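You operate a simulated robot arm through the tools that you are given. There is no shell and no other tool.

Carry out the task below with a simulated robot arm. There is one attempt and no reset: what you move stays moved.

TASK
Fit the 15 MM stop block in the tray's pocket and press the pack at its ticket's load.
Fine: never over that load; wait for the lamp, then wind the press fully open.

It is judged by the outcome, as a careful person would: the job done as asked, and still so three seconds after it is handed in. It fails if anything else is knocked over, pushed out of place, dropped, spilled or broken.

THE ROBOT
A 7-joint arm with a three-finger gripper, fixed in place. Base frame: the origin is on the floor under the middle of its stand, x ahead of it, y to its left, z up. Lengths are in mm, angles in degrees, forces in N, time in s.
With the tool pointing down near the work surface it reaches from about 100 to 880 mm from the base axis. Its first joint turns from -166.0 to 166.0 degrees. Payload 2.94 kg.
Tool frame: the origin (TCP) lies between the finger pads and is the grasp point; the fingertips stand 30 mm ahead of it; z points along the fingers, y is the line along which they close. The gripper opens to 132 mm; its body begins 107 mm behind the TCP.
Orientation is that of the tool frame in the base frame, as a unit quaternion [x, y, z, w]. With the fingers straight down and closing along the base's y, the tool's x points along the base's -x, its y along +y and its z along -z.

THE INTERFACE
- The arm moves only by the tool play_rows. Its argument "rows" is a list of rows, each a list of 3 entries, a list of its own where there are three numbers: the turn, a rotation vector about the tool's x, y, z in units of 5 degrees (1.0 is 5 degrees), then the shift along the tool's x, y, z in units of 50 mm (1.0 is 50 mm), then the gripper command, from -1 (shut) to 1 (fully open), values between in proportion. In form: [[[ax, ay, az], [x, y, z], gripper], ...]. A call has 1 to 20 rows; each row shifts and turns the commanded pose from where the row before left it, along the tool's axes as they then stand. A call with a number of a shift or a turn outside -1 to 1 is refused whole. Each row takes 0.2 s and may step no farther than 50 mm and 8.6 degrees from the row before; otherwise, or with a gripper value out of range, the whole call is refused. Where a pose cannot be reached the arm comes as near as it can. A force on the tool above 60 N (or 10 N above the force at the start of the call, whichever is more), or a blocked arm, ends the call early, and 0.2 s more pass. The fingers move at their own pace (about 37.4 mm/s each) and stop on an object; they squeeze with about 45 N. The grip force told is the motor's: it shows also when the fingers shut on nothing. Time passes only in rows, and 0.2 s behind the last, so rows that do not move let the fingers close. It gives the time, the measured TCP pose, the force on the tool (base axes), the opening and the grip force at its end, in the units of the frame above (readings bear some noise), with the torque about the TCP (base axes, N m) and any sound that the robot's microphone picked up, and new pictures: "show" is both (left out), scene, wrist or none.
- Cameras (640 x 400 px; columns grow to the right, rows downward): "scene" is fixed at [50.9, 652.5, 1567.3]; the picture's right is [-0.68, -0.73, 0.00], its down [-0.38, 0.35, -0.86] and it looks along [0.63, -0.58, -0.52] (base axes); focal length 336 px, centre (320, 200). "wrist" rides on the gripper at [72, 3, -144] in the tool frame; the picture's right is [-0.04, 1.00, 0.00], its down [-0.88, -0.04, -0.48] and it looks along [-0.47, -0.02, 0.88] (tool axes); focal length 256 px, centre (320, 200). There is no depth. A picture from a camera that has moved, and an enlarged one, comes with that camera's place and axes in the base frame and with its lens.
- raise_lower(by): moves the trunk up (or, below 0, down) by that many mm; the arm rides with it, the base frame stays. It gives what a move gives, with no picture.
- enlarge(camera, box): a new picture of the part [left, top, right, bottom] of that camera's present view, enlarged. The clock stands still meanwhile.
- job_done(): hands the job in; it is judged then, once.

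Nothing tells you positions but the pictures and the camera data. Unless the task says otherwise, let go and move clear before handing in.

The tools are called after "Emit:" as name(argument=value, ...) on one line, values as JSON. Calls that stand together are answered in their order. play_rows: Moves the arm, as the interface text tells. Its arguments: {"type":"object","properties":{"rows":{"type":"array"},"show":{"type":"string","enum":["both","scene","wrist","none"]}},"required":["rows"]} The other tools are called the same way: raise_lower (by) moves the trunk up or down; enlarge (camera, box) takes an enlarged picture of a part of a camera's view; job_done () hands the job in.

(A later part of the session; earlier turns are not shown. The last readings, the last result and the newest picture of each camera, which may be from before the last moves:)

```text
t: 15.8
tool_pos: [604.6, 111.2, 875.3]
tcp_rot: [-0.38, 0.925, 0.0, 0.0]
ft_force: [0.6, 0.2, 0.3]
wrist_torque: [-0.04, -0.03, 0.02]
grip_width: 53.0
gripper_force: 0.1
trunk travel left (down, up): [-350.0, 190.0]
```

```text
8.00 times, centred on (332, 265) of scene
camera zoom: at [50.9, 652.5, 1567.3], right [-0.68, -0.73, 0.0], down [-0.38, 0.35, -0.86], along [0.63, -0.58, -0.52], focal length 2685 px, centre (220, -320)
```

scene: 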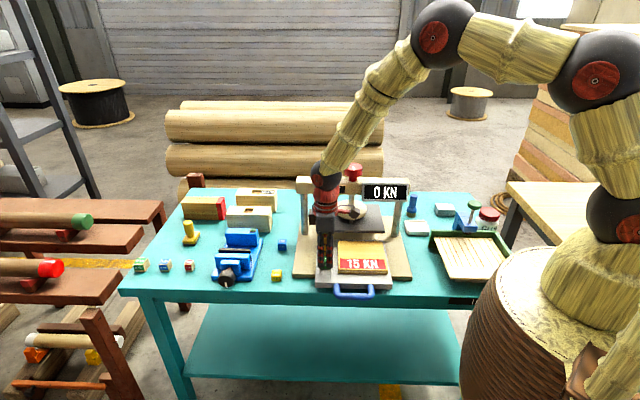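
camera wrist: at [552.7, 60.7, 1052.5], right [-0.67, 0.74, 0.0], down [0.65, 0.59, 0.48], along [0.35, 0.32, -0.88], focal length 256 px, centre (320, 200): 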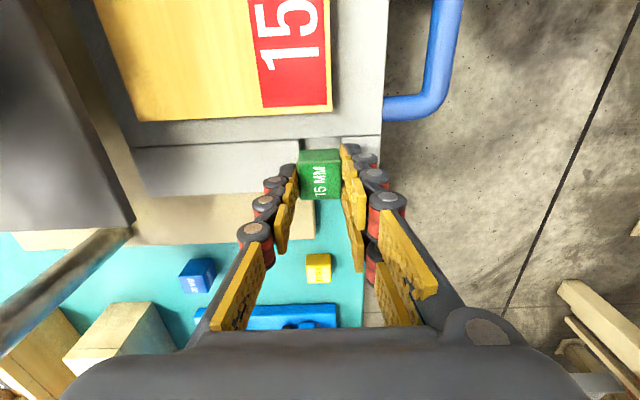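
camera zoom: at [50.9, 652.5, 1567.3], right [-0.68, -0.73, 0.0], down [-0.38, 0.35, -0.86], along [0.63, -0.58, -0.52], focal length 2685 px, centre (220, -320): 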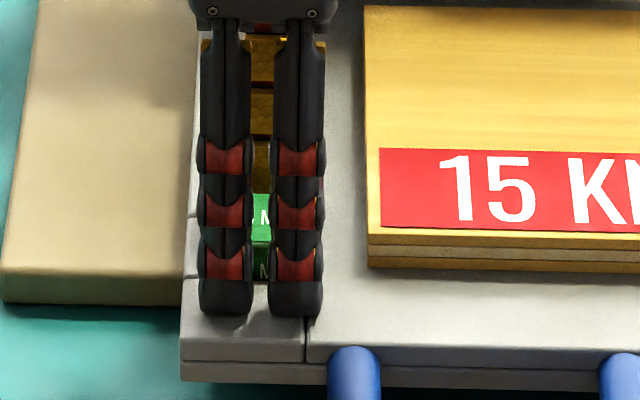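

The 15 MM block sits flat in the pocket. Now I'll lift clear, back off toward the front over the handle, and then turn the tool so the wrist camera faces the press.

Emit:
play_rows(rows=[[[0, 0, 0], [0, 0, -0.2], -0.2], [[0, 0, 0], [0, 0, -0.8], -0.2], [[0, 0, 0], [0, 0, -1], -0.2], [[0, 0, 0], [0, 0, -1], -0.2], [[0, 0, 0], [0.43, 0.725, 0], -0.4], [[0, 0, 0], [0.43, 0.725, 0], -0.6], [[0, 0, 0], [0.43, 0.725, 0], -0.8], [[0, 0, 0], [0.43, 0.725, 0], -1], [[0, 0, 1], [0, 0, 0], -1], [[0, 0, 1], [0, 0, 0], -1], [[0, 0, 1], [0, 0, 0], -1], [[0, 0, 1], [0, 0, 0], -1], [[0, 0, 1], [0, 0, 0], -1], [[0, 0, 1], [0, 0, 0], -1], [[0, 0, 1], [0, 0, 0], -1], [[0, 0, 1], [0, 0, 0], -1], [[0, 0, 1], [0, 0, 0], -1]], show="none")

Emit:
play_rows(rows=[[[0, 0, 1], [0, 0, 0], -1], [[0, 0, 1], [0, 0, 0], -1], [[0, 0, 1], [0, 0, 0], -1], [[0, 0, 1], [0, 0, 0], -1], [[0, 0, 1], [0, 0, 0], -1], [[0, 0, 1], [0, 0, 0], -1], [[0, 0, 1], [0, 0, 0], -1], [[0, 0, 1], [0, 0, 0], -1], [[0, 0, 1], [0, 0, 0], -1]])

```text
t: 19.4
tool_pos: [441.6, 151.6, 1025.8]
tcp_rot: [0.004, 1.0, 0.0, 0.0]
ft_force: [0.6, 0.8, -0.8]
wrist_torque: [0.0, 0.0, -0.01]
grip_width: 0.1
gripper_force: 28.8
trunk travel left (down, up): [-350.0, 190.0]
```

```text
t: 21.4
tool_pos: [441.5, 153.1, 1024.1]
tcp_rot: [0.386, 0.922, 0.001, 0.0]
ft_force: [0.0, -0.2, 0.1]
wrist_torque: [-0.01, 0.0, 0.02]
grip_width: 0.1
gripper_force: 28.4
trunk travel left (down, up): [-350.0, 190.0]
camera wrist: at [393.9, 206.4, 1169.2], right [0.74, 0.67, 0.0], down [0.59, -0.65, 0.48], along [0.32, -0.35, -0.88], focal length 256 px, centre (320, 200)
```

scene: 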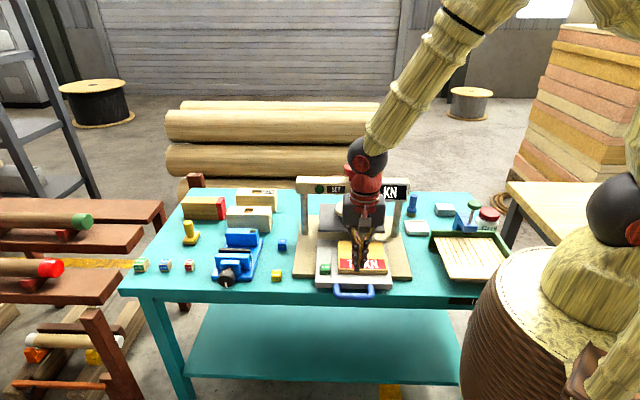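
wrist: 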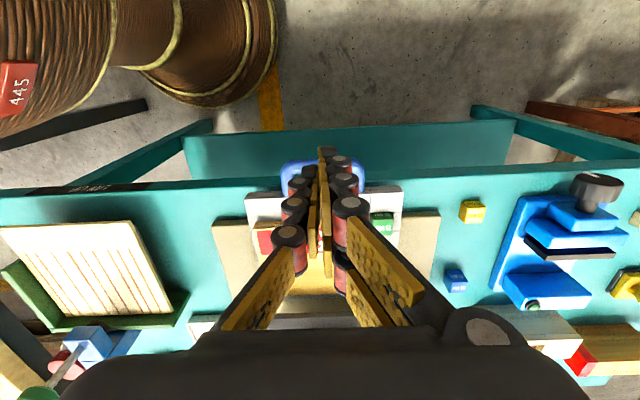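

The gripper is now over the front of the tray with fingers closed. I'll zoom in to place the handle and the press uprights relative to the tool.

Emit:
enlarge(camera="wrist", box=[240, 130, 420, 250])

Emit:
enlarge(camera="scene", box=[290, 150, 420, 310])

```text
3.33 times, centred on (330, 190) of wrist
camera zoom: at [393.9, 206.4, 1169.2], right [0.74, 0.67, 0.0], down [0.59, -0.65, 0.48], along [0.32, -0.35, -0.88], focal length 853 px, centre (287, 233)
```

zoom: 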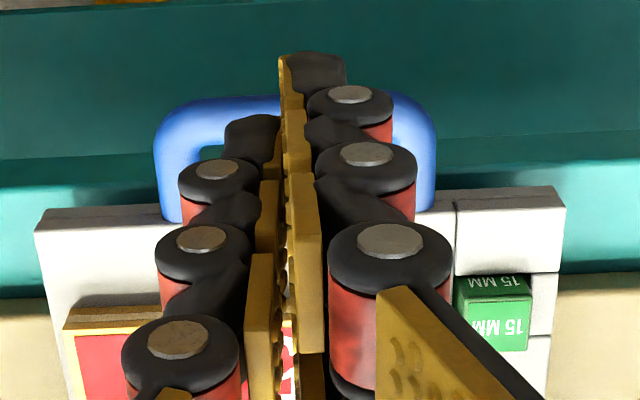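

```text
2.50 times, centred on (355, 230) of scene
camera zoom: at [50.9, 652.5, 1567.3], right [-0.68, -0.73, 0.0], down [-0.38, 0.35, -0.86], along [0.63, -0.58, -0.52], focal length 839 px, centre (232, 125)
```

zoom: 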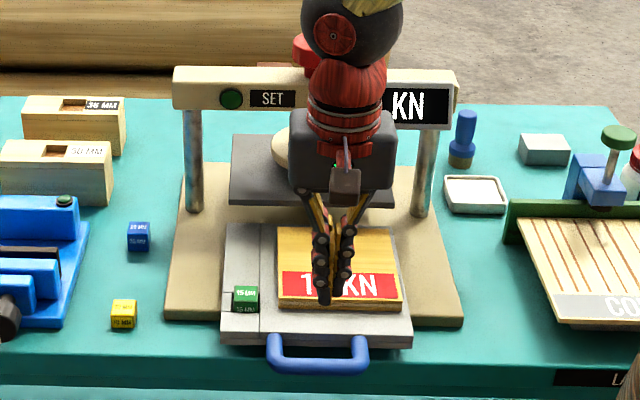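

The handle bar is at about z 830 and 55 mm toward the press from the TCP. I'll lower the closed fingers in front of the bar, with tips around z 822, and check clearance before pushing.

Emit:
play_rows(rows=[[[0, 0, 0], [0, 0.034, 0.9], -1], [[0, 0, 0], [0, 0, 0.9], -1], [[0, 0, 0], [0, 0, 0.8], -1], [[0, 0, 0], [0, 0, 0.7], -1], [[0, 0, 0], [0, 0, 0.12], -1], [[0, 0, 0], [0, 0, 0], -1]])

Emit:
enlarge(camera="scene", box=[300, 200, 420, 310])

Emit:
enlarge(camera="wrist", box=[240, 130, 420, 250])

```text
t: 22.8
tool_pos: [443.5, 153.8, 854.0]
tcp_rot: [0.385, 0.923, 0.0, 0.0]
ft_force: [0.2, 0.6, -0.3]
wrist_torque: [-0.02, 0.01, 0.0]
grip_width: 0.0
gripper_force: 28.3
trunk travel left (down, up): [-350.0, 190.0]
camera wrist: at [395.8, 207.4, 997.8], right [0.74, 0.67, 0.0], down [0.59, -0.65, 0.48], along [0.32, -0.35, -0.88], focal length 256 px, centre (320, 200)
```

scene: 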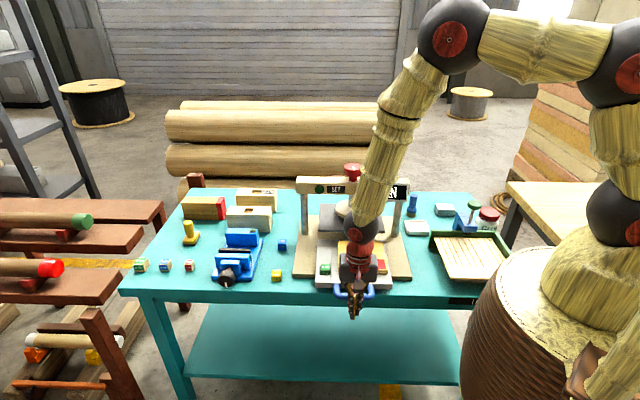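
wrist: 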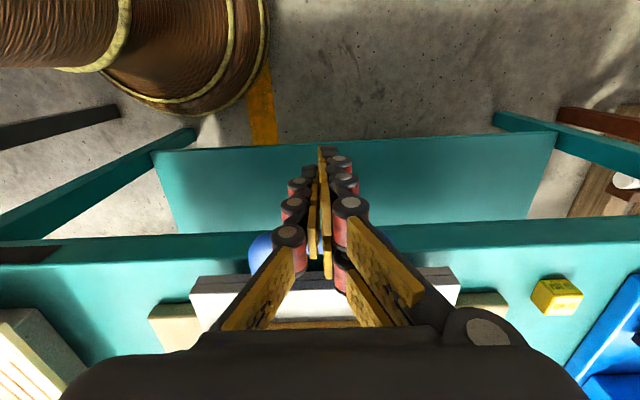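

```text
3.64 times, centred on (360, 255) of scene
camera zoom: at [50.9, 652.5, 1567.3], right [-0.68, -0.73, 0.0], down [-0.38, 0.35, -0.86], along [0.63, -0.58, -0.52], focal length 1220 px, centre (174, 0)
```

zoom: 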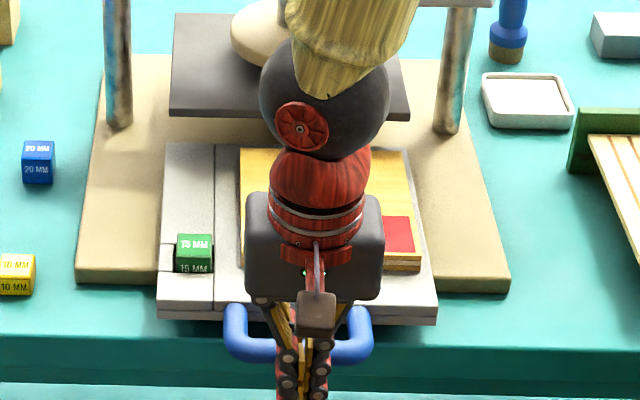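

```text
3.33 times, centred on (330, 190) of wrist
camera zoom: at [395.8, 207.4, 997.8], right [0.74, 0.67, 0.0], down [0.59, -0.65, 0.48], along [0.32, -0.35, -0.88], focal length 853 px, centre (287, 233)
```

zoom: 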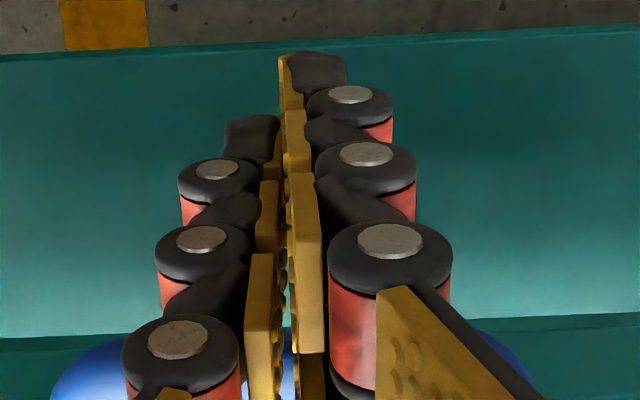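

The fingers are clear in front of the bar. I'll ease toward the handle until contact.

Emit:
play_rows(rows=[[[0, 0, 0], [-0.25, 0, 0], -1], [[0, 0, 0], [-0.1, 0, 0], -1], [[0, 0, 0], [-0.1, 0, 0], -1], [[0, 0, 0], [-0.1, 0, 0], -1], [[0, 0, 0], [0, 0, 0], -1]])

Emit:
enlarge(camera="scene", box=[300, 220, 400, 310])

```text
t: 24.0
tool_pos: [462.4, 133.7, 853.2]
tcp_rot: [0.386, 0.922, 0.0, 0.0]
ft_force: [-1.1, 0.8, 0.2]
wrist_torque: [-0.03, -0.04, 0.06]
grip_width: 0.1
gripper_force: 28.7
trunk travel left (down, up): [-350.0, 190.0]
camera wrist: at [415.0, 187.2, 998.3], right [0.74, 0.67, 0.0], down [0.59, -0.65, 0.48], along [0.32, -0.35, -0.88], focal length 256 px, centre (320, 200)
```

scene: 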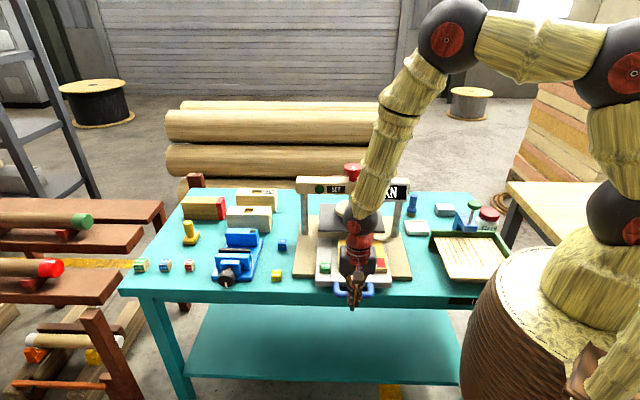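
wrist: 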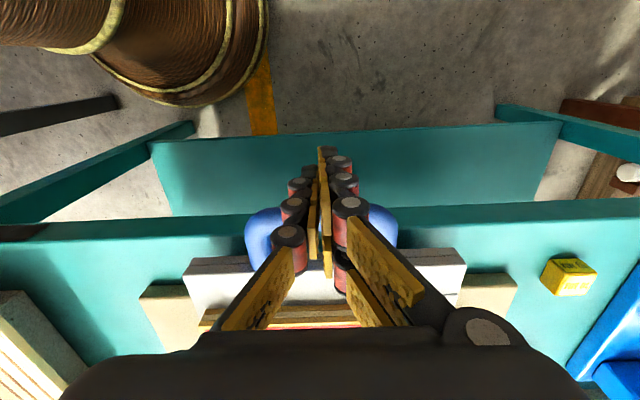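

```text
4.44 times, centred on (350, 265) of scene
camera zoom: at [50.9, 652.5, 1567.3], right [-0.68, -0.73, 0.0], down [-0.38, 0.35, -0.86], along [0.63, -0.58, -0.52], focal length 1492 px, centre (187, -89)
```

zoom: 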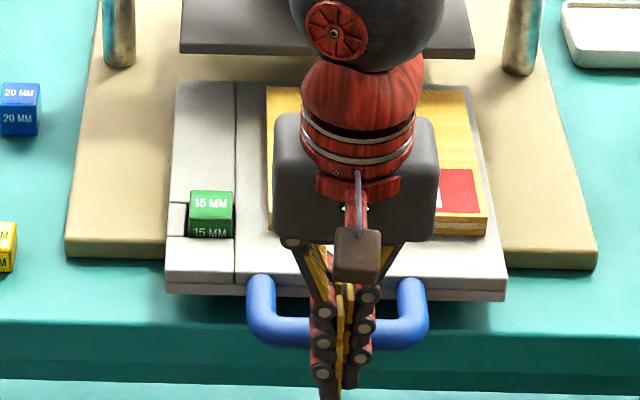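

There's barely any force yet, so contact is just starting. I'll continue pushing in steps toward the press.

Emit:
play_rows(rows=[[[0, 0, 0], [-0.1, 0, 0], -1], [[0, 0, 0], [-0.1, 0, 0], -1], [[0, 0, 0], [-0.1, 0, 0], -1], [[0, 0, 0], [-0.1, 0, 0], -1], [[0, 0, 0], [-0.1, 0, 0], -1], [[0, 0, 0], [-0.1, 0, 0], -1]])

Emit:
enlarge(camera="scene", box=[300, 220, 400, 310])

```text
t: 25.4
tool_pos: [484.0, 111.6, 854.0]
tcp_rot: [0.386, 0.923, 0.001, 0.0]
ft_force: [0.1, -0.6, -0.9]
wrist_torque: [0.02, -0.01, -0.02]
grip_width: 0.0
gripper_force: 28.3
trunk travel left (down, up): [-350.0, 190.0]
camera wrist: at [436.1, 166.6, 998.1], right [0.74, 0.67, 0.0], down [0.59, -0.65, 0.48], along [0.32, -0.35, -0.88], focal length 256 px, centre (320, 200)
```

scene: 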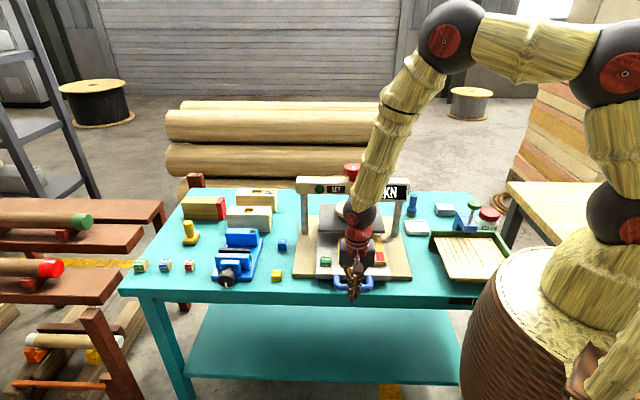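
wrist: 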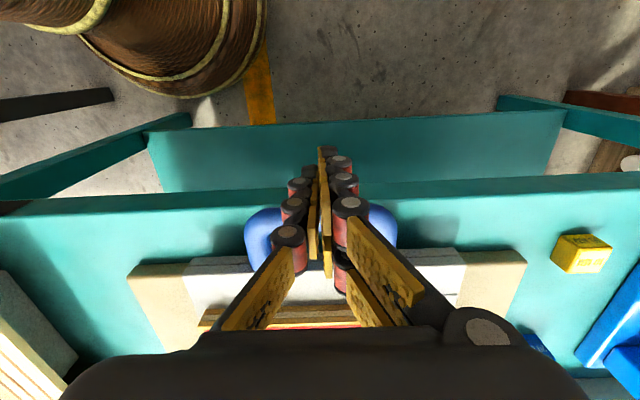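

```text
4.44 times, centred on (350, 265) of scene
camera zoom: at [50.9, 652.5, 1567.3], right [-0.68, -0.73, 0.0], down [-0.38, 0.35, -0.86], along [0.63, -0.58, -0.52], focal length 1492 px, centre (187, -89)
```

zoom: 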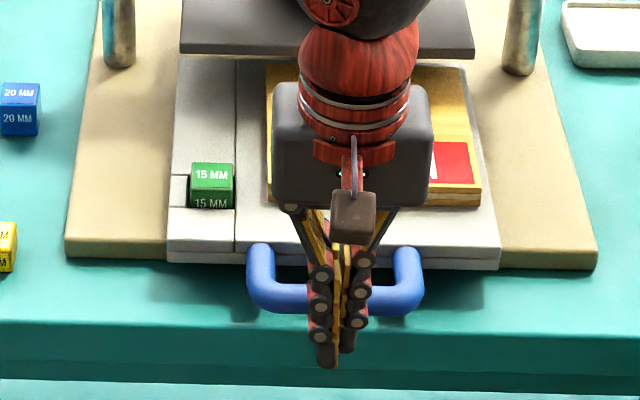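

The tray slides freely, carrying the block and pack with it. I'll keep pushing.

Emit:
play_rows(rows=[[[0, 0, 0], [-0.12, 0, 0], -1], [[0, 0, 0], [-0.12, 0, 0], -1], [[0, 0, 0], [-0.12, 0, 0], -1], [[0, 0, 0], [-0.12, 0, 0], -1], [[0, 0, 0], [-0.12, 0, 0], -1], [[0, 0, 0], [-0.12, 0, 0], -1], [[0, 0, 0], [-0.12, 0, 0], -1], [[0, 0, 0], [-0.12, 0, 0], -1], [[0, 0, 0], [-0.12, 0, 0], -1], [[0, 0, 0], [-0.12, 0, 0], -1]])

Emit:
enlarge(camera="scene", box=[290, 170, 420, 310])

```text
t: 27.6
tool_pos: [525.1, 68.8, 854.2]
tcp_rot: [0.386, 0.923, 0.0, 0.001]
ft_force: [-0.1, -0.3, 0.4]
wrist_torque: [0.03, -0.03, 0.04]
grip_width: 0.3
gripper_force: 28.4
trunk travel left (down, up): [-350.0, 190.0]
camera wrist: at [477.8, 123.0, 998.0], right [0.74, 0.67, 0.0], down [0.59, -0.65, 0.48], along [0.32, -0.35, -0.88], focal length 256 px, centre (320, 200)
```

scene: 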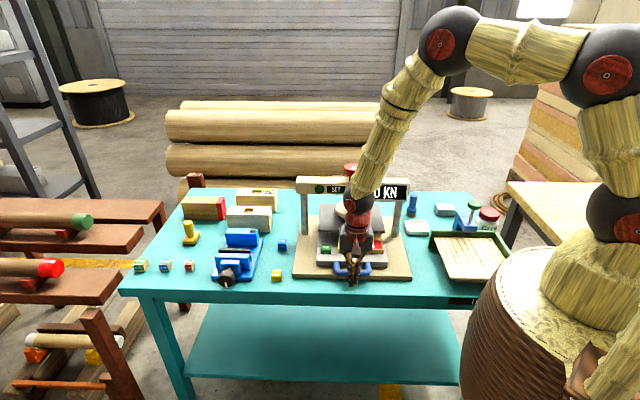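
wrist: 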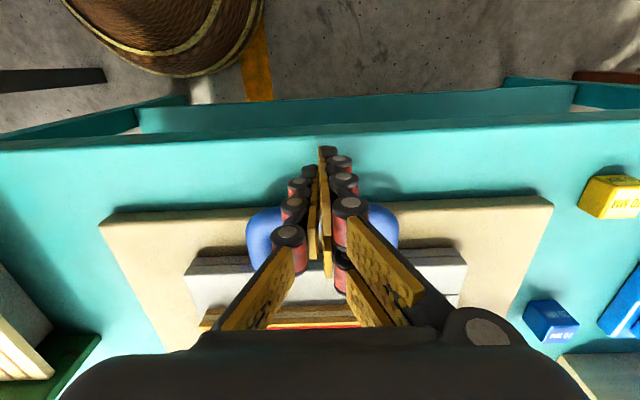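

```text
2.86 times, centred on (355, 240) of scene
camera zoom: at [50.9, 652.5, 1567.3], right [-0.68, -0.73, 0.0], down [-0.38, 0.35, -0.86], along [0.63, -0.58, -0.52], focal length 959 px, centre (220, 86)
```

zoom: 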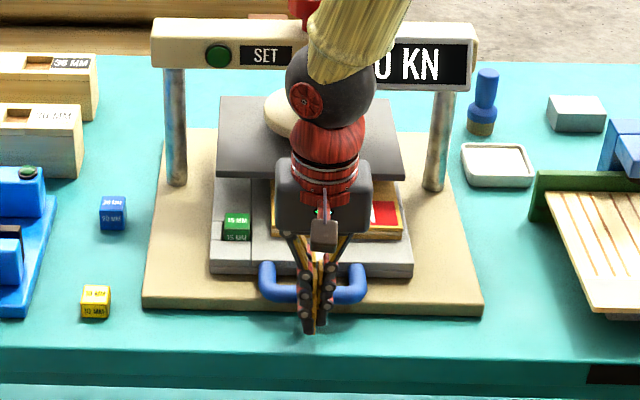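

The tray is going under the plate with clearance. I'll continue in smaller increments to feel for the stop.

Emit:
play_rows(rows=[[[0, 0, 0], [-0.1, 0, 0], -1], [[0, 0, 0], [-0.1, 0, 0], -1], [[0, 0, 0], [-0.1, 0, 0], -1], [[0, 0, 0], [-0.1, 0, 0], -1], [[0, 0, 0], [-0.1, 0, 0], -1], [[0, 0, 0], [-0.1, 0, 0], -1], [[0, 0, 0], [-0.1, 0, 0], -1], [[0, 0, 0], [-0.1, 0, 0], -1]])

Emit:
enlarge(camera="scene", box=[290, 170, 420, 310])

```text
t: 29.4
tool_pos: [554.0, 41.2, 853.4]
tcp_rot: [0.387, 0.922, 0.0, 0.0]
ft_force: [-1.1, -0.1, -0.1]
wrist_torque: [-0.03, 0.0, 0.01]
grip_width: 0.2
gripper_force: 29.0
trunk travel left (down, up): [-350.0, 190.0]
camera wrist: at [506.4, 95.3, 997.9], right [0.74, 0.67, 0.0], down [0.59, -0.65, 0.48], along [0.32, -0.35, -0.88], focal length 256 px, centre (320, 200)
```

scene: 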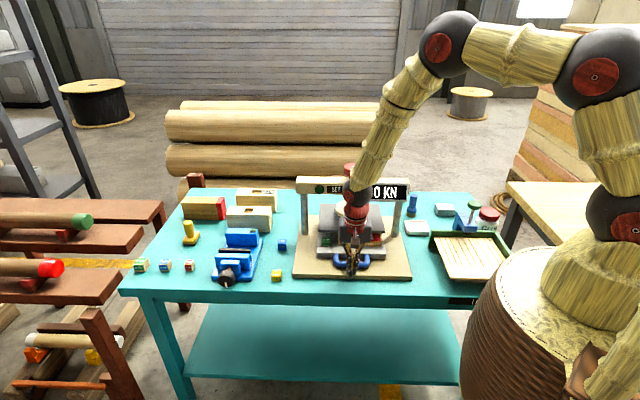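
wrist: 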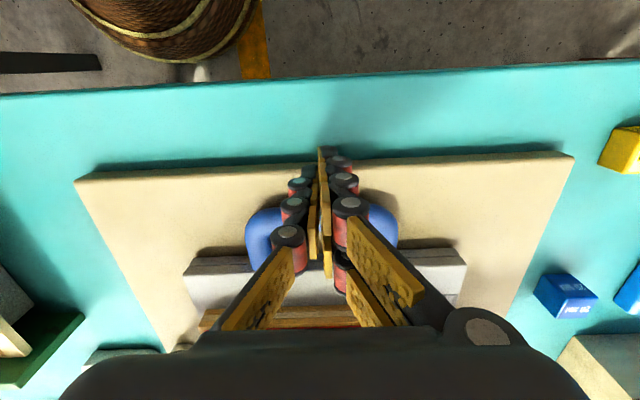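

```text
2.86 times, centred on (355, 240) of scene
camera zoom: at [50.9, 652.5, 1567.3], right [-0.68, -0.73, 0.0], down [-0.38, 0.35, -0.86], along [0.63, -0.58, -0.52], focal length 959 px, centre (220, 86)
```

zoom: 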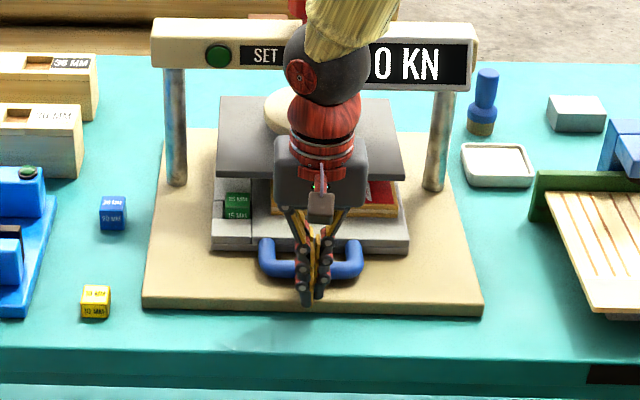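

Emit:
play_rows(rows=[[[0, 0, 0], [-0.08, 0, 0], -1], [[0, 0, 0], [-0.08, 0, 0], -1], [[0, 0, 0], [-0.08, 0, 0], -1], [[0, 0, 0], [-0.08, 0, 0], -1], [[0, 0, 0], [-0.08, 0, 0], -1], [[0, 0, 0], [-0.08, 0, 0], -1]])

Emit:
enlarge(camera="scene", box=[290, 170, 420, 310])

```text
t: 30.8
tool_pos: [570.1, 24.9, 854.2]
tcp_rot: [0.386, 0.923, 0.0, 0.001]
ft_force: [0.0, 0.7, -0.2]
wrist_torque: [-0.01, -0.01, 0.0]
grip_width: 0.2
gripper_force: 28.6
trunk travel left (down, up): [-350.0, 190.0]
camera wrist: at [522.2, 78.3, 998.0], right [0.74, 0.67, 0.0], down [0.59, -0.65, 0.48], along [0.32, -0.35, -0.88], focal length 256 px, centre (320, 200)
```

scene: 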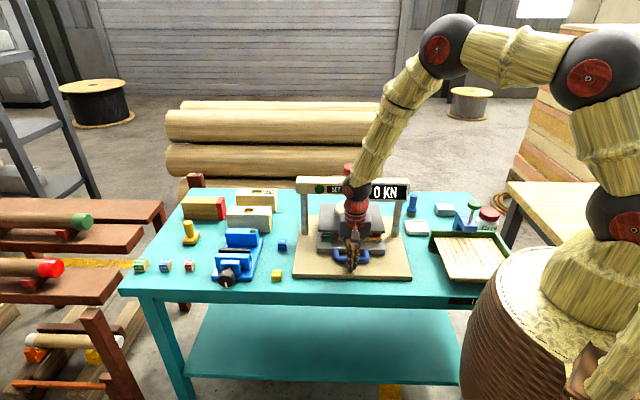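
wrist: 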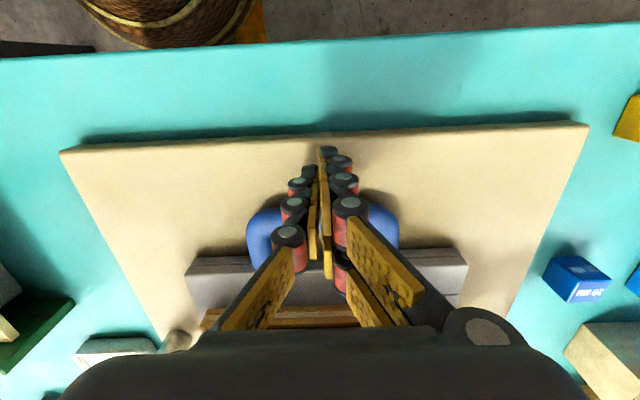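

```text
2.86 times, centred on (355, 240) of scene
camera zoom: at [50.9, 652.5, 1567.3], right [-0.68, -0.73, 0.0], down [-0.38, 0.35, -0.86], along [0.63, -0.58, -0.52], focal length 959 px, centre (220, 86)
```

zoom: 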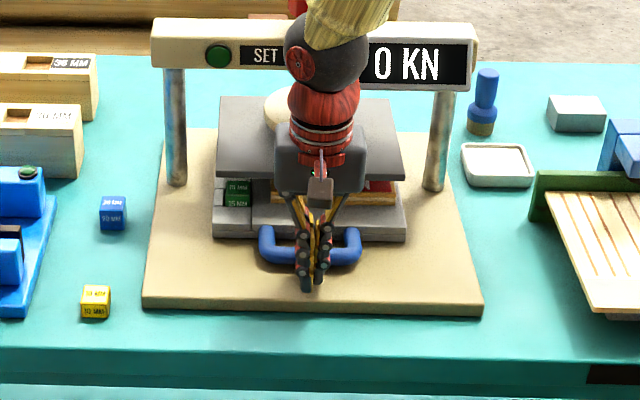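

Emit:
play_rows(rows=[[[0, 0, 0], [-0.06, 0, 0], -1], [[0, 0, 0], [-0.06, 0, 0], -1], [[0, 0, 0], [-0.06, 0, 0], -1], [[0, 0, 0], [-0.06, 0, 0], -1]], show="scene")

Emit:
enlarge(camera="scene", box=[310, 190, 400, 290])

```text
t: 31.8
tool_pos: [574.3, 20.5, 854.0]
tcp_rot: [0.385, 0.923, -0.003, -0.002]
ft_force: [-24.0, 40.0, 12.5]
wrist_torque: [0.79, 0.16, 0.37]
grip_width: 0.0
gripper_force: 28.2
trunk travel left (down, up): [-350.0, 190.0]
```

scene: 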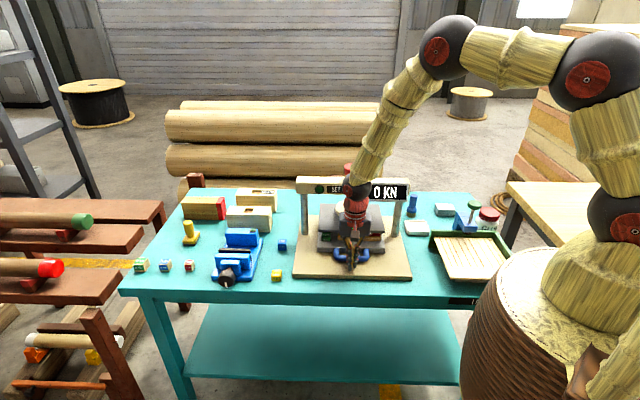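

```text
4.00 times, centred on (355, 240) of scene
camera zoom: at [50.9, 652.5, 1567.3], right [-0.68, -0.73, 0.0], down [-0.38, 0.35, -0.86], along [0.63, -0.58, -0.52], focal length 1342 px, centre (180, 40)
```

zoom: 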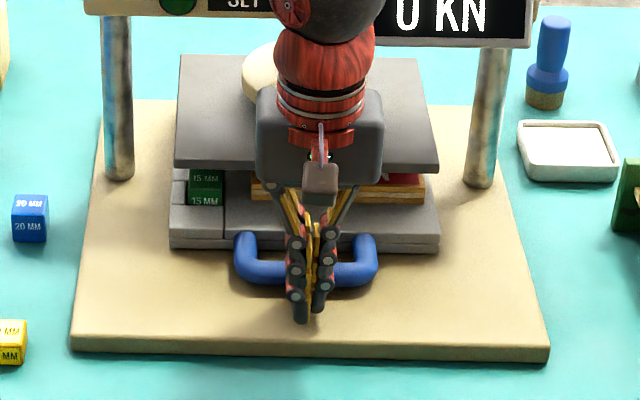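

The tray reached its stop: 45 N of resistance in the push direction, and the tray no longer moves. I'll back off, rise well above the press with the fingers opening, and look for the knob.

Emit:
play_rows(rows=[[[0, 0, 0], [0.4, 0, 0], -1], [[0, 0, 0], [0.8, 0, 0], -1], [[0, 0, 0], [0, 0, -1], -1], [[0, 0, 0], [0, 0, -1], -1], [[0, 0, 0], [0, 0, -1], -1], [[0, 0, 0], [0, 0, -1], -1], [[0, 0, 0], [0, 0, -1], 0], [[0, 0, 0], [0, 0, -1], 1], [[0, 0, 0], [0, 0, -1], 1], [[0, 0, 0], [0, 0, -1], 1], [[0, 0, 0], [0, 0, -1], 1], [[0, 0, 0], [0, 0, -0.6], 1], [[0, 0, 0], [0, 0, 0], 1]])

Emit:
enlarge(camera="scene", box=[290, 160, 420, 290])

```text
t: 34.6
tool_pos: [535.4, 56.2, 1334.9]
tcp_rot: [0.387, 0.922, 0.0, 0.0]
ft_force: [-0.3, 0.3, 0.4]
wrist_torque: [0.0, -0.02, 0.0]
grip_width: 110.7
gripper_force: 0.1
trunk travel left (down, up): [-350.0, 190.0]
camera wrist: at [488.4, 110.1, 1479.0], right [0.74, 0.67, 0.0], down [0.59, -0.65, 0.48], along [0.32, -0.35, -0.88], focal length 256 px, centre (320, 200)
```

scene: 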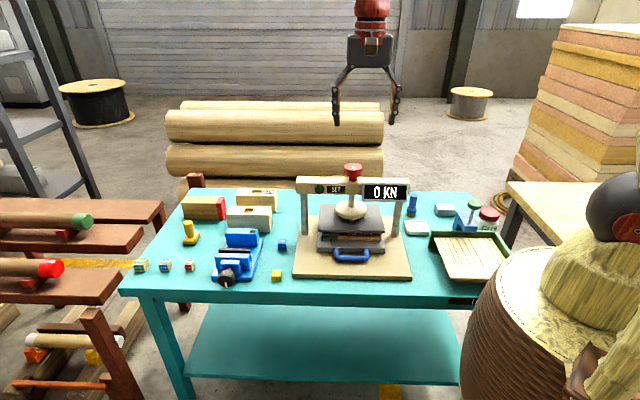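
wrist: 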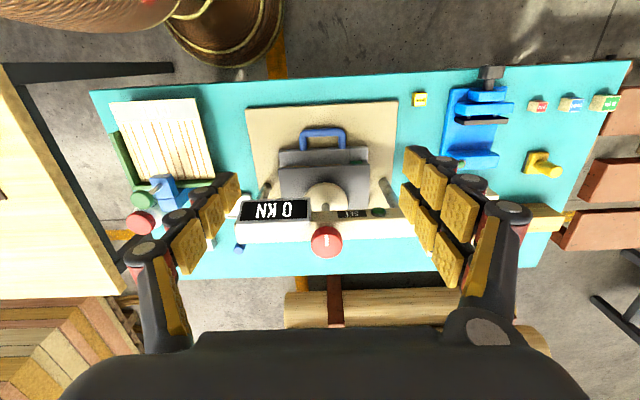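

```text
3.08 times, centred on (355, 225) of scene
camera zoom: at [50.9, 652.5, 1567.3], right [-0.68, -0.73, 0.0], down [-0.38, 0.35, -0.86], along [0.63, -0.58, -0.52], focal length 1033 px, centre (212, 123)
```

zoom: 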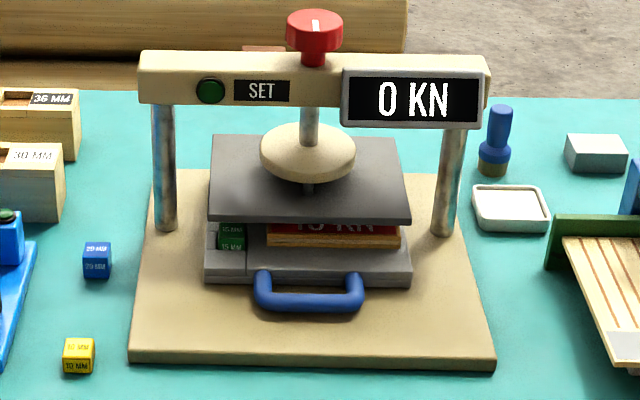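

The tray, block and pack are under the plate, with the pack ticket visible beneath. The knob is near (693, −98), with its top at about z 1099. I'll zoom in on it to get its size.

Emit:
enlarge(camera="wrist", box=[220, 150, 420, 275])

Emit:
enlarge(camera="scene", box=[290, 155, 420, 255])

```text
3.20 times, centred on (320, 212) of wrist
camera zoom: at [488.4, 110.1, 1479.0], right [0.74, 0.67, 0.0], down [0.59, -0.65, 0.48], along [0.32, -0.35, -0.88], focal length 819 px, centre (320, 160)
```

zoom: 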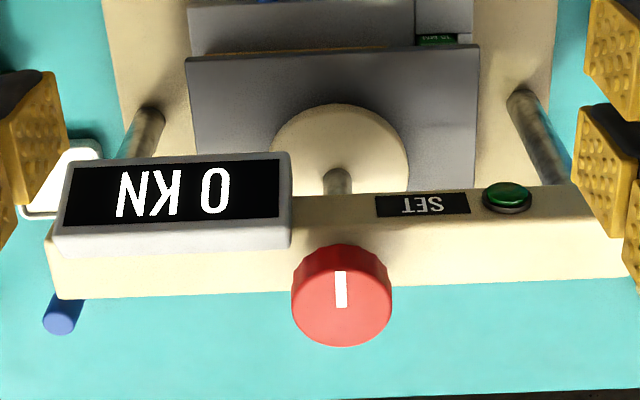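

```text
4.00 times, centred on (355, 205) of scene
camera zoom: at [50.9, 652.5, 1567.3], right [-0.68, -0.73, 0.0], down [-0.38, 0.35, -0.86], along [0.63, -0.58, -0.52], focal length 1342 px, centre (180, 180)
```

zoom: 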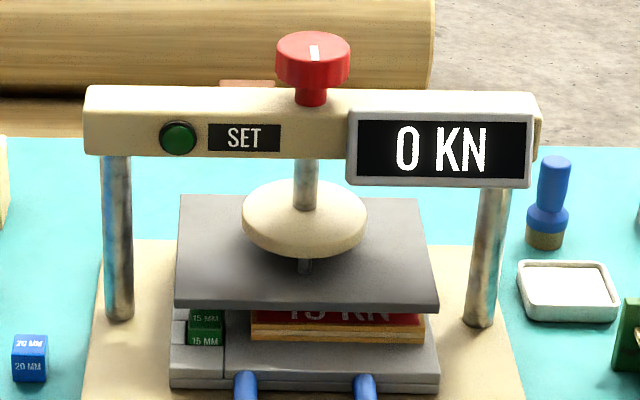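

The knob is about 59 mm across with a white index mark. I'll move closer above it for an accurate fix.

Emit:
play_rows(rows=[[[0, 0, 0], [-0.8, 0.019, 0], 1], [[0, 0, 0], [-0.8, 0.019, 0], 1], [[0, 0, 0], [-0.8, 0.019, 0], 1], [[0, 0, 0], [-0.8, 0.019, 0], 1], [[0, 0, 0], [0, 0, 1], 1], [[0, 0, 0], [0, 0, 1], 1], [[0, 0, 0], [0, 0, 0], 1]])

Emit:
enlarge(camera="wrist", box=[220, 130, 420, 255])

```text
t: 36.2
tool_pos: [651.2, -54.0, 1234.6]
tcp_rot: [0.386, 0.923, -0.001, 0.0]
ft_force: [-0.3, -0.1, -0.2]
wrist_torque: [0.01, -0.01, 0.0]
grip_width: 132.0
gripper_force: 0.0
trunk travel left (down, up): [-350.0, 190.0]
camera wrist: at [603.3, -0.1, 1377.3], right [0.74, 0.67, 0.0], down [0.59, -0.65, 0.48], along [0.32, -0.35, -0.88], focal length 256 px, centre (320, 200)
```

scene: 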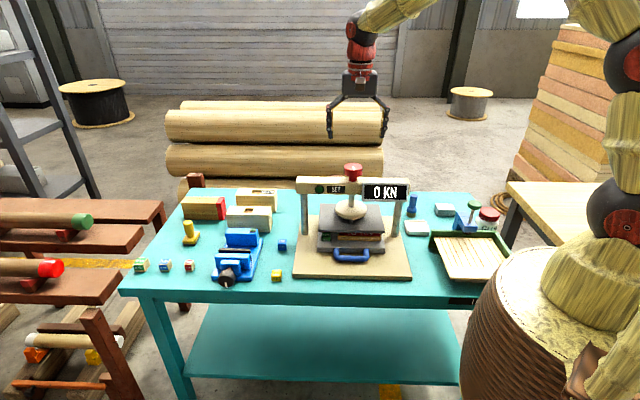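
wrist: 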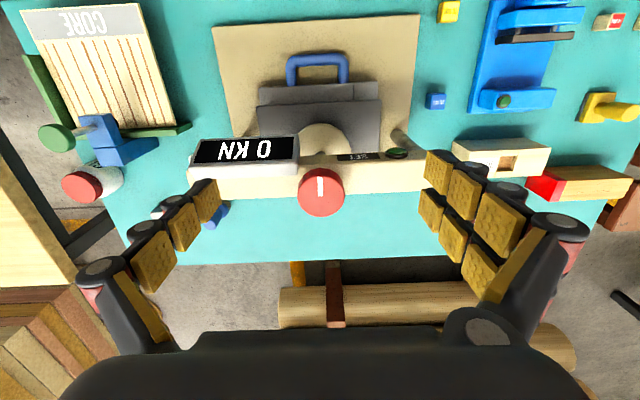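

```text
3.20 times, centred on (320, 192) of wrist
camera zoom: at [603.3, -0.1, 1377.3], right [0.74, 0.67, 0.0], down [0.59, -0.65, 0.48], along [0.32, -0.35, -0.88], focal length 819 px, centre (320, 224)
```

zoom: 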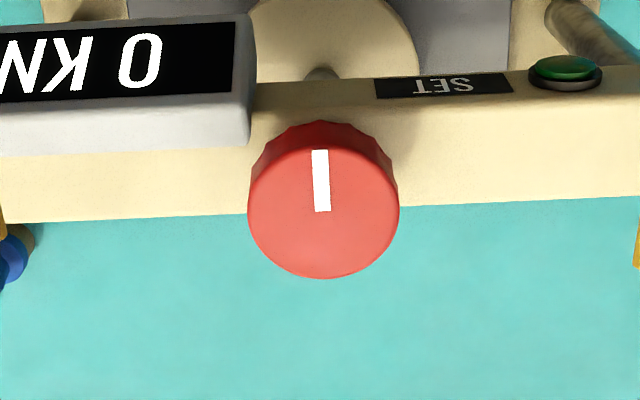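

The knob top is at about z 1090, 76 mm further toward the press and about 60 mm wide. I'll centre over it and drop partway to recheck.

Emit:
play_rows(rows=[[[0, 0, 0], [-0.75, -0.016, 0], 1], [[0, 0, 0], [-0.75, -0.016, 0], 1], [[0, 0, 0], [0, 0, 0.6], 1], [[0, 0, 0], [0, 0, 0.6], 1], [[0, 0, 0], [0, 0, 0], 1]])

Emit:
enlarge(camera="wrist", box=[220, 100, 420, 225])

Emit:
enlarge(camera="scene", box=[290, 100, 420, 220])

```text
t: 37.4
tool_pos: [703.5, -107.5, 1173.4]
tcp_rot: [0.386, 0.923, 0.0, 0.0]
ft_force: [-0.9, -0.8, -0.3]
wrist_torque: [0.0, 0.02, -0.04]
grip_width: 132.1
gripper_force: 0.0
trunk travel left (down, up): [-350.0, 190.0]
camera wrist: at [655.8, -54.0, 1317.8], right [0.74, 0.67, 0.0], down [0.59, -0.65, 0.48], along [0.32, -0.35, -0.88], focal length 256 px, centre (320, 200)
```

scene: 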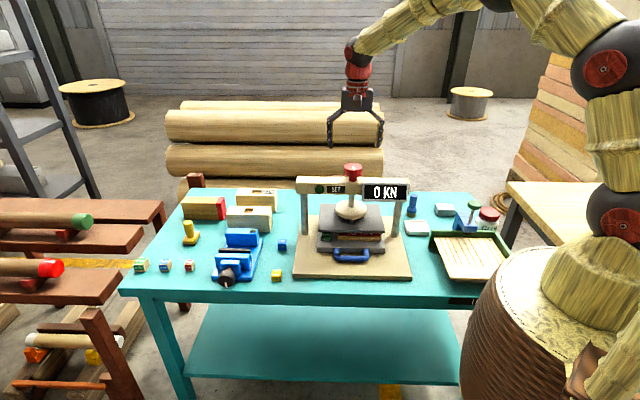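
wrist: 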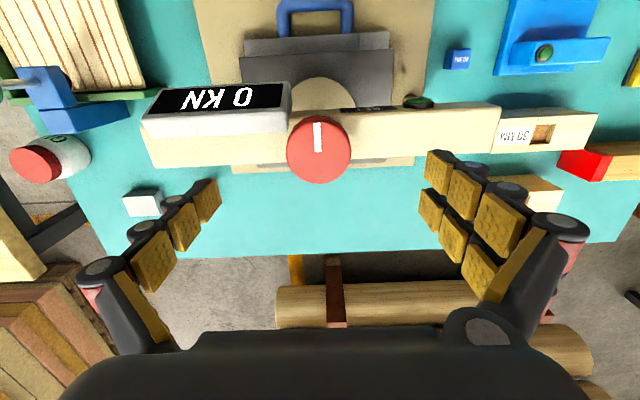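

```text
3.20 times, centred on (320, 162) of wrist
camera zoom: at [655.8, -54.0, 1317.8], right [0.74, 0.67, 0.0], down [0.59, -0.65, 0.48], along [0.32, -0.35, -0.88], focal length 819 px, centre (320, 320)
```

zoom: 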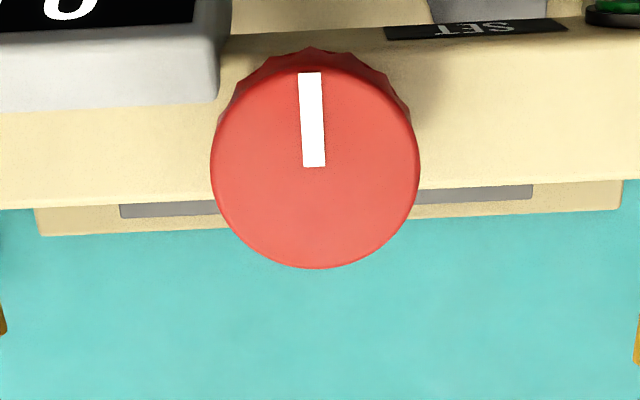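

```text
3.33 times, centred on (355, 160) of scene
camera zoom: at [50.9, 652.5, 1567.3], right [-0.68, -0.73, 0.0], down [-0.38, 0.35, -0.86], along [0.63, -0.58, -0.52], focal length 1119 px, centre (203, 333)
```

zoom: 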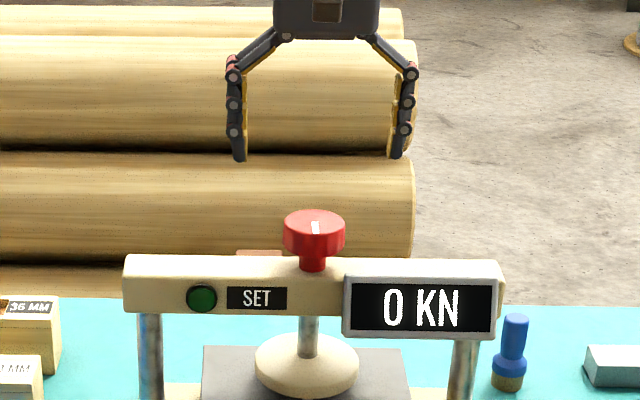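

The gripper is centred over the knob to about a millimetre. Before gripping, I'll test in the air how far the wrist can turn clockwise.

Emit:
play_rows(rows=[[[0, 0, 1], [0, 0, 0], 0.36], [[0, 0, 1], [0, 0, 0], 0.36], [[0, 0, 1], [0, 0, 0], 0.36], [[0, 0, 1], [0, 0, 0], 0.36], [[0, 0, 1], [0, 0, 0], 0.36], [[0, 0, 1], [0, 0, 0], 0.36], [[0, 0, 1], [0, 0, 0], 0.36], [[0, 0, 1], [0, 0, 0], 0.36], [[0, 0, 1], [0, 0, 0], 0.36], [[0, 0, 1], [0, 0, 0], 0.36], [[0, 0, 1], [0, 0, 0], 0.36], [[0, 0, 1], [0, 0, 0], 0.36], [[0, 0, 1], [0, 0, 0], 0.36], [[0, 0, 1], [0, 0, 0], 0.36], [[0, 0, 1], [0, 0, 0], 0.36], [[0, 0, 1], [0, 0, 0], 0.36], [[0, 0, 1], [0, 0, 0], 0.36], [[0, 0, 1], [0, 0, 0], 0.36], [[0, 0, 1], [0, 0, 0], 0.36], [[0, 0, 0], [0, 0, 0], 0.36]], show="wrist")

```text
t: 41.6
tool_pos: [703.4, -105.9, 1173.7]
tcp_rot: [0.942, 0.336, 0.0, 0.0]
ft_force: [0.1, 0.1, 0.3]
wrist_torque: [0.0, -0.02, -0.03]
grip_width: 90.0
gripper_force: 0.1
trunk travel left (down, up): [-350.0, 190.0]
camera wrist: at [761.2, -63.4, 1318.1], right [0.6, -0.8, 0.0], down [-0.7, -0.53, 0.48], along [-0.38, -0.29, -0.88], focal length 256 px, centre (320, 200)
```

wrist: 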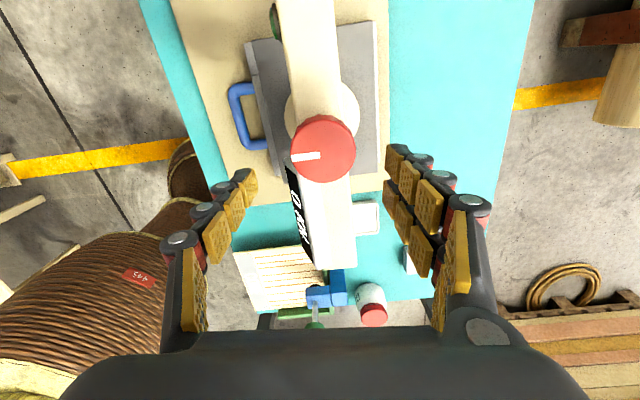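

Emit:
play_rows(rows=[[[0, 0, 1], [0, 0, 0], 0.36], [[0, 0, 1], [0, 0, 0], 0.36], [[0, 0, 1], [0, 0, 0], 0.36], [[0, 0, 1], [0, 0, 0], 0.36], [[0, 0, 1], [0, 0, 0], 0.36], [[0, 0, 1], [0, 0, 0], 0.36], [[0, 0, 1], [0, 0, 0], 0.36], [[0, 0, 1], [0, 0, 0], 0.36], [[0, 0, 1], [0, 0, 0], 0.36], [[0, 0, 1], [0, 0, 0], 0.36], [[0, 0, 1], [0, 0, 0], 0.36], [[0, 0, 1], [0, 0, 0], 0.36], [[0, 0, 1], [0, 0, 0], 0.36], [[0, 0, 1], [0, 0, 0], 0.36], [[0, 0, 1], [0, 0, 0], 0.36], [[0, 0, 1], [0, 0, 0], 0.36], [[0, 0, 1], [0, 0, 0], 0.36], [[0, 0, 1], [0, 0, 0], 0.36], [[0, 0, 0], [0, 0, 0], 0.36]], show="wrist")

```text
t: 45.6
tool_pos: [667.7, -199.0, 1161.0]
tcp_rot: [0.987, -0.15, 0.013, -0.061]
ft_force: [0.0, -0.3, 0.4]
wrist_torque: [0.06, 0.0, 0.01]
grip_width: 90.1
gripper_force: 0.0
out of reach, approached as far as the arm can: row 9, 10, 11, 12, 13, 14, 15, 16, 17, 18
trunk travel left (down, up): [-350.0, 190.0]
camera wrist: at [729.8, -240.8, 1305.1], right [-0.33, -0.93, -0.12], down [-0.85, 0.24, 0.47], along [-0.41, 0.26, -0.87], focal length 256 px, centre (320, 200)
```

wrist: 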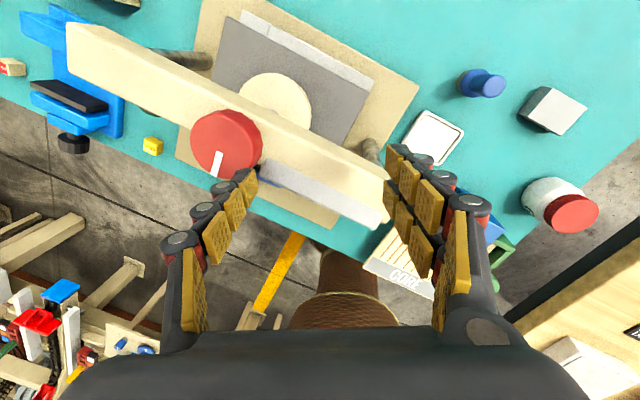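

The clockwise limit is at a tool-x heading of about 0°. I'll return and test the other direction to find the full usable sweep.

Emit:
play_rows(rows=[[[0, 0, -1], [0, 0, 0], 0.36], [[0, 0, -1], [0, 0, 0], 0.36], [[0, 0, -1], [0, 0, 0], 0.36], [[0, 0, -1], [0, 0, 0], 0.36], [[0, 0, -1], [0, 0, 0], 0.36], [[0, 0, -1], [0, 0, 0], 0.36], [[0, 0, -1], [0, 0, 0], 0.36], [[0, 0, -1], [0, 0, 0], 0.36], [[0, 0, -1], [0, 0, 0], 0.36], [[0, 0, -1], [0, 0, 0], 0.36], [[0, 0, -1], [0, 0, 0], 0.36], [[0, 0, -1], [0, 0, 0], 0.36], [[0, 0, -1], [0, 0, 0], 0.36], [[0, 0, -1], [0, 0, 0], 0.36], [[0, 0, -1], [0, 0, 0], 0.36], [[0, 0, -1], [0, 0, 0], 0.36], [[0, 0, -1], [0, 0, 0], 0.36], [[0, 0, -1], [0, 0, 0], 0.36], [[0, 0, -1], [0, 0, 0], 0.36], [[0, 0, -1], [0, 0, 0], 0.36]], show="none")

Emit:
play_rows(rows=[[[0, 0, -1], [0, 0, 0], 0.36], [[0, 0, -1], [0, 0, 0], 0.36], [[0, 0, -1], [0, 0, 0], 0.36], [[0, 0, -1], [0, 0, 0], 0.36], [[0, 0, -1], [0, 0, 0], 0.36], [[0, 0, -1], [0, 0, 0], 0.36], [[0, 0, -1], [0, 0, 0], 0.36], [[0, 0, -1], [0, 0, 0], 0.36], [[0, 0, -1], [0, 0, 0], 0.36], [[0, 0, -1], [0, 0, 0], 0.36], [[0, 0, -1], [0, 0, 0], 0.36], [[0, 0, -1], [0, 0, 0], 0.36], [[0, 0, -1], [0, 0, 0], 0.36], [[0, 0, -1], [0, 0, 0], 0.36], [[0, 0, -1], [0, 0, 0], 0.36], [[0, 0, -1], [0, 0, 0], 0.36], [[0, 0, -1], [0, 0, 0], 0.36], [[0, 0, -1], [0, 0, 0], 0.36], [[0, 0, -1], [0, 0, 0], 0.36], [[0, 0, -1], [0, 0, 0], 0.36]], show="none")

```text
t: 49.8
tool_pos: [666.4, -198.9, 1162.2]
tcp_rot: [0.748, 0.661, 0.054, -0.03]
ft_force: [1.2, -0.1, 0.5]
wrist_torque: [0.02, 0.0, 0.0]
grip_width: 90.0
gripper_force: 0.1
trunk travel left (down, up): [-350.0, 190.0]
```

```text
t: 54.0
tool_pos: [666.6, -198.6, 1162.3]
tcp_rot: [-0.024, 0.998, 0.058, 0.024]
ft_force: [0.1, -0.2, -0.3]
wrist_torque: [0.02, 0.01, 0.01]
grip_width: 89.9
gripper_force: 0.0
trunk travel left (down, up): [-350.0, 190.0]
```

At the limit the arm drifted and tilted a little, still clear of everything. I'll straighten the tool to vertical first, then return over the knob.

Emit:
play_rows(rows=[[[0.659, 0.29, 0], [0, 0, 0], 0.36], [[0.659, 0.29, 0], [0, 0, 0], 0.36], [[0, 0, 0], [0, 0, 0], 0.36]], show="none")

```text
t: 54.8
tool_pos: [668.0, -199.2, 1161.9]
tcp_rot: [-0.024, 1.0, -0.001, -0.001]
ft_force: [0.2, -0.5, -0.3]
wrist_torque: [0.03, -0.01, 0.01]
grip_width: 89.7
gripper_force: 0.1
trunk travel left (down, up): [-350.0, 190.0]
```

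Emit:
play_rows(rows=[[[0, 0, 0], [-0.396, 0.898, 0], 0.36], [[0, 0, 0], [-0.396, 0.898, 0], 0.36], [[0, 0, 0], [0, 0, 0], 0.36], [[0, 0, 0], [0, 0, 0], 0.36]], show="wrist")

Emit:
enlarge(camera="wrist", box=[220, 100, 420, 225])

```text
t: 55.8
tool_pos: [703.5, -105.1, 1161.8]
tcp_rot: [-0.024, 1.0, -0.001, 0.0]
ft_force: [-0.2, 0.4, 0.0]
wrist_torque: [-0.01, -0.01, 0.02]
grip_width: 89.9
gripper_force: 0.1
trunk travel left (down, up): [-350.0, 190.0]
camera wrist: at [631.7, -106.8, 1306.4], right [-0.01, 1.0, 0.0], down [0.88, 0.01, 0.47], along [0.47, 0.0, -0.88], focal length 256 px, centre (320, 200)
```

wrist: 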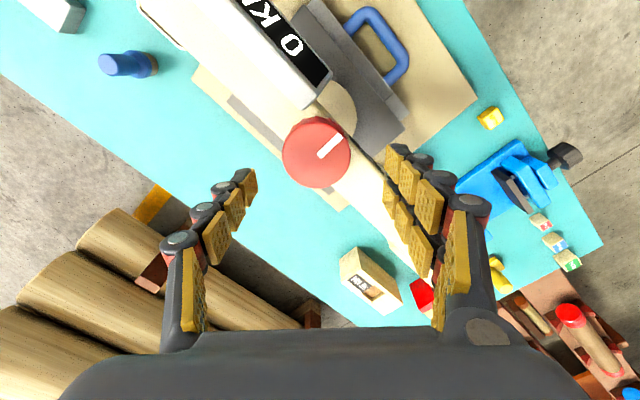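

```text
3.20 times, centred on (320, 162) of wrist
camera zoom: at [631.7, -106.8, 1306.4], right [-0.01, 1.0, 0.0], down [0.88, 0.01, 0.47], along [0.47, 0.0, -0.88], focal length 819 px, centre (320, 320)
```

zoom: 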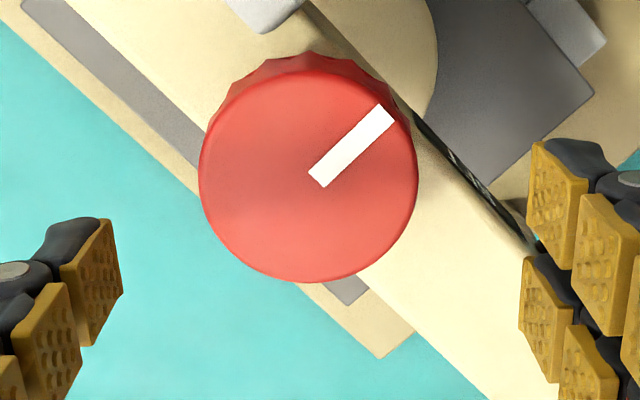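

I'm back over the knob and vertical, with 1–3 mm of correction needed. I'll test the counter-clockwise range a bit at a time.

Emit:
play_rows(rows=[[[0, 0, 0], [0.024, -0.056, 0], 0.36], [[0, 0, -1], [0, 0, 0], 0.36], [[0, 0, -1], [0, 0, 0], 0.36], [[0, 0, -1], [0, 0, 0], 0.36], [[0, 0, -1], [0, 0, 0], 0.36], [[0, 0, -1], [0, 0, 0], 0.36], [[0, 0, -1], [0, 0, 0], 0.36], [[0, 0, -1], [0, 0, 0], 0.36], [[0, 0, -1], [0, 0, 0], 0.36], [[0, 0, -1], [0, 0, 0], 0.36], [[0, 0, -1], [0, 0, 0], 0.36], [[0, 0, -1], [0, 0, 0], 0.36], [[0, 0, -1], [0, 0, 0], 0.36]], show="none")

```text
t: 58.6
tool_pos: [702.7, -109.8, 1161.1]
tcp_rot: [-0.522, 0.853, 0.0, -0.002]
ft_force: [0.2, 1.3, 0.7]
wrist_torque: [0.02, -0.04, 0.02]
grip_width: 89.8
gripper_force: 0.1
trunk travel left (down, up): [-350.0, 190.0]
```

Emit:
play_rows(rows=[[[0, 0, -1], [0, 0, 0], 0.36], [[0, 0, -1], [0, 0, 0], 0.36], [[0, 0, -1], [0, 0, 0], 0.36], [[0, 0, -1], [0, 0, 0], 0.36], [[0, 0, -1], [0, 0, 0], 0.36], [[0, 0, -1], [0, 0, 0], 0.36], [[0, 0, -1], [0, 0, 0], 0.36], [[0, 0, -1], [0, 0, 0], 0.36]], show="none")

```text
t: 60.4
tool_pos: [701.0, -109.2, 1161.8]
tcp_rot: [0.782, -0.623, 0.001, 0.001]
ft_force: [0.1, 0.6, -0.6]
wrist_torque: [0.0, -0.02, 0.0]
grip_width: 89.7
gripper_force: 0.0
trunk travel left (down, up): [-350.0, 190.0]
```

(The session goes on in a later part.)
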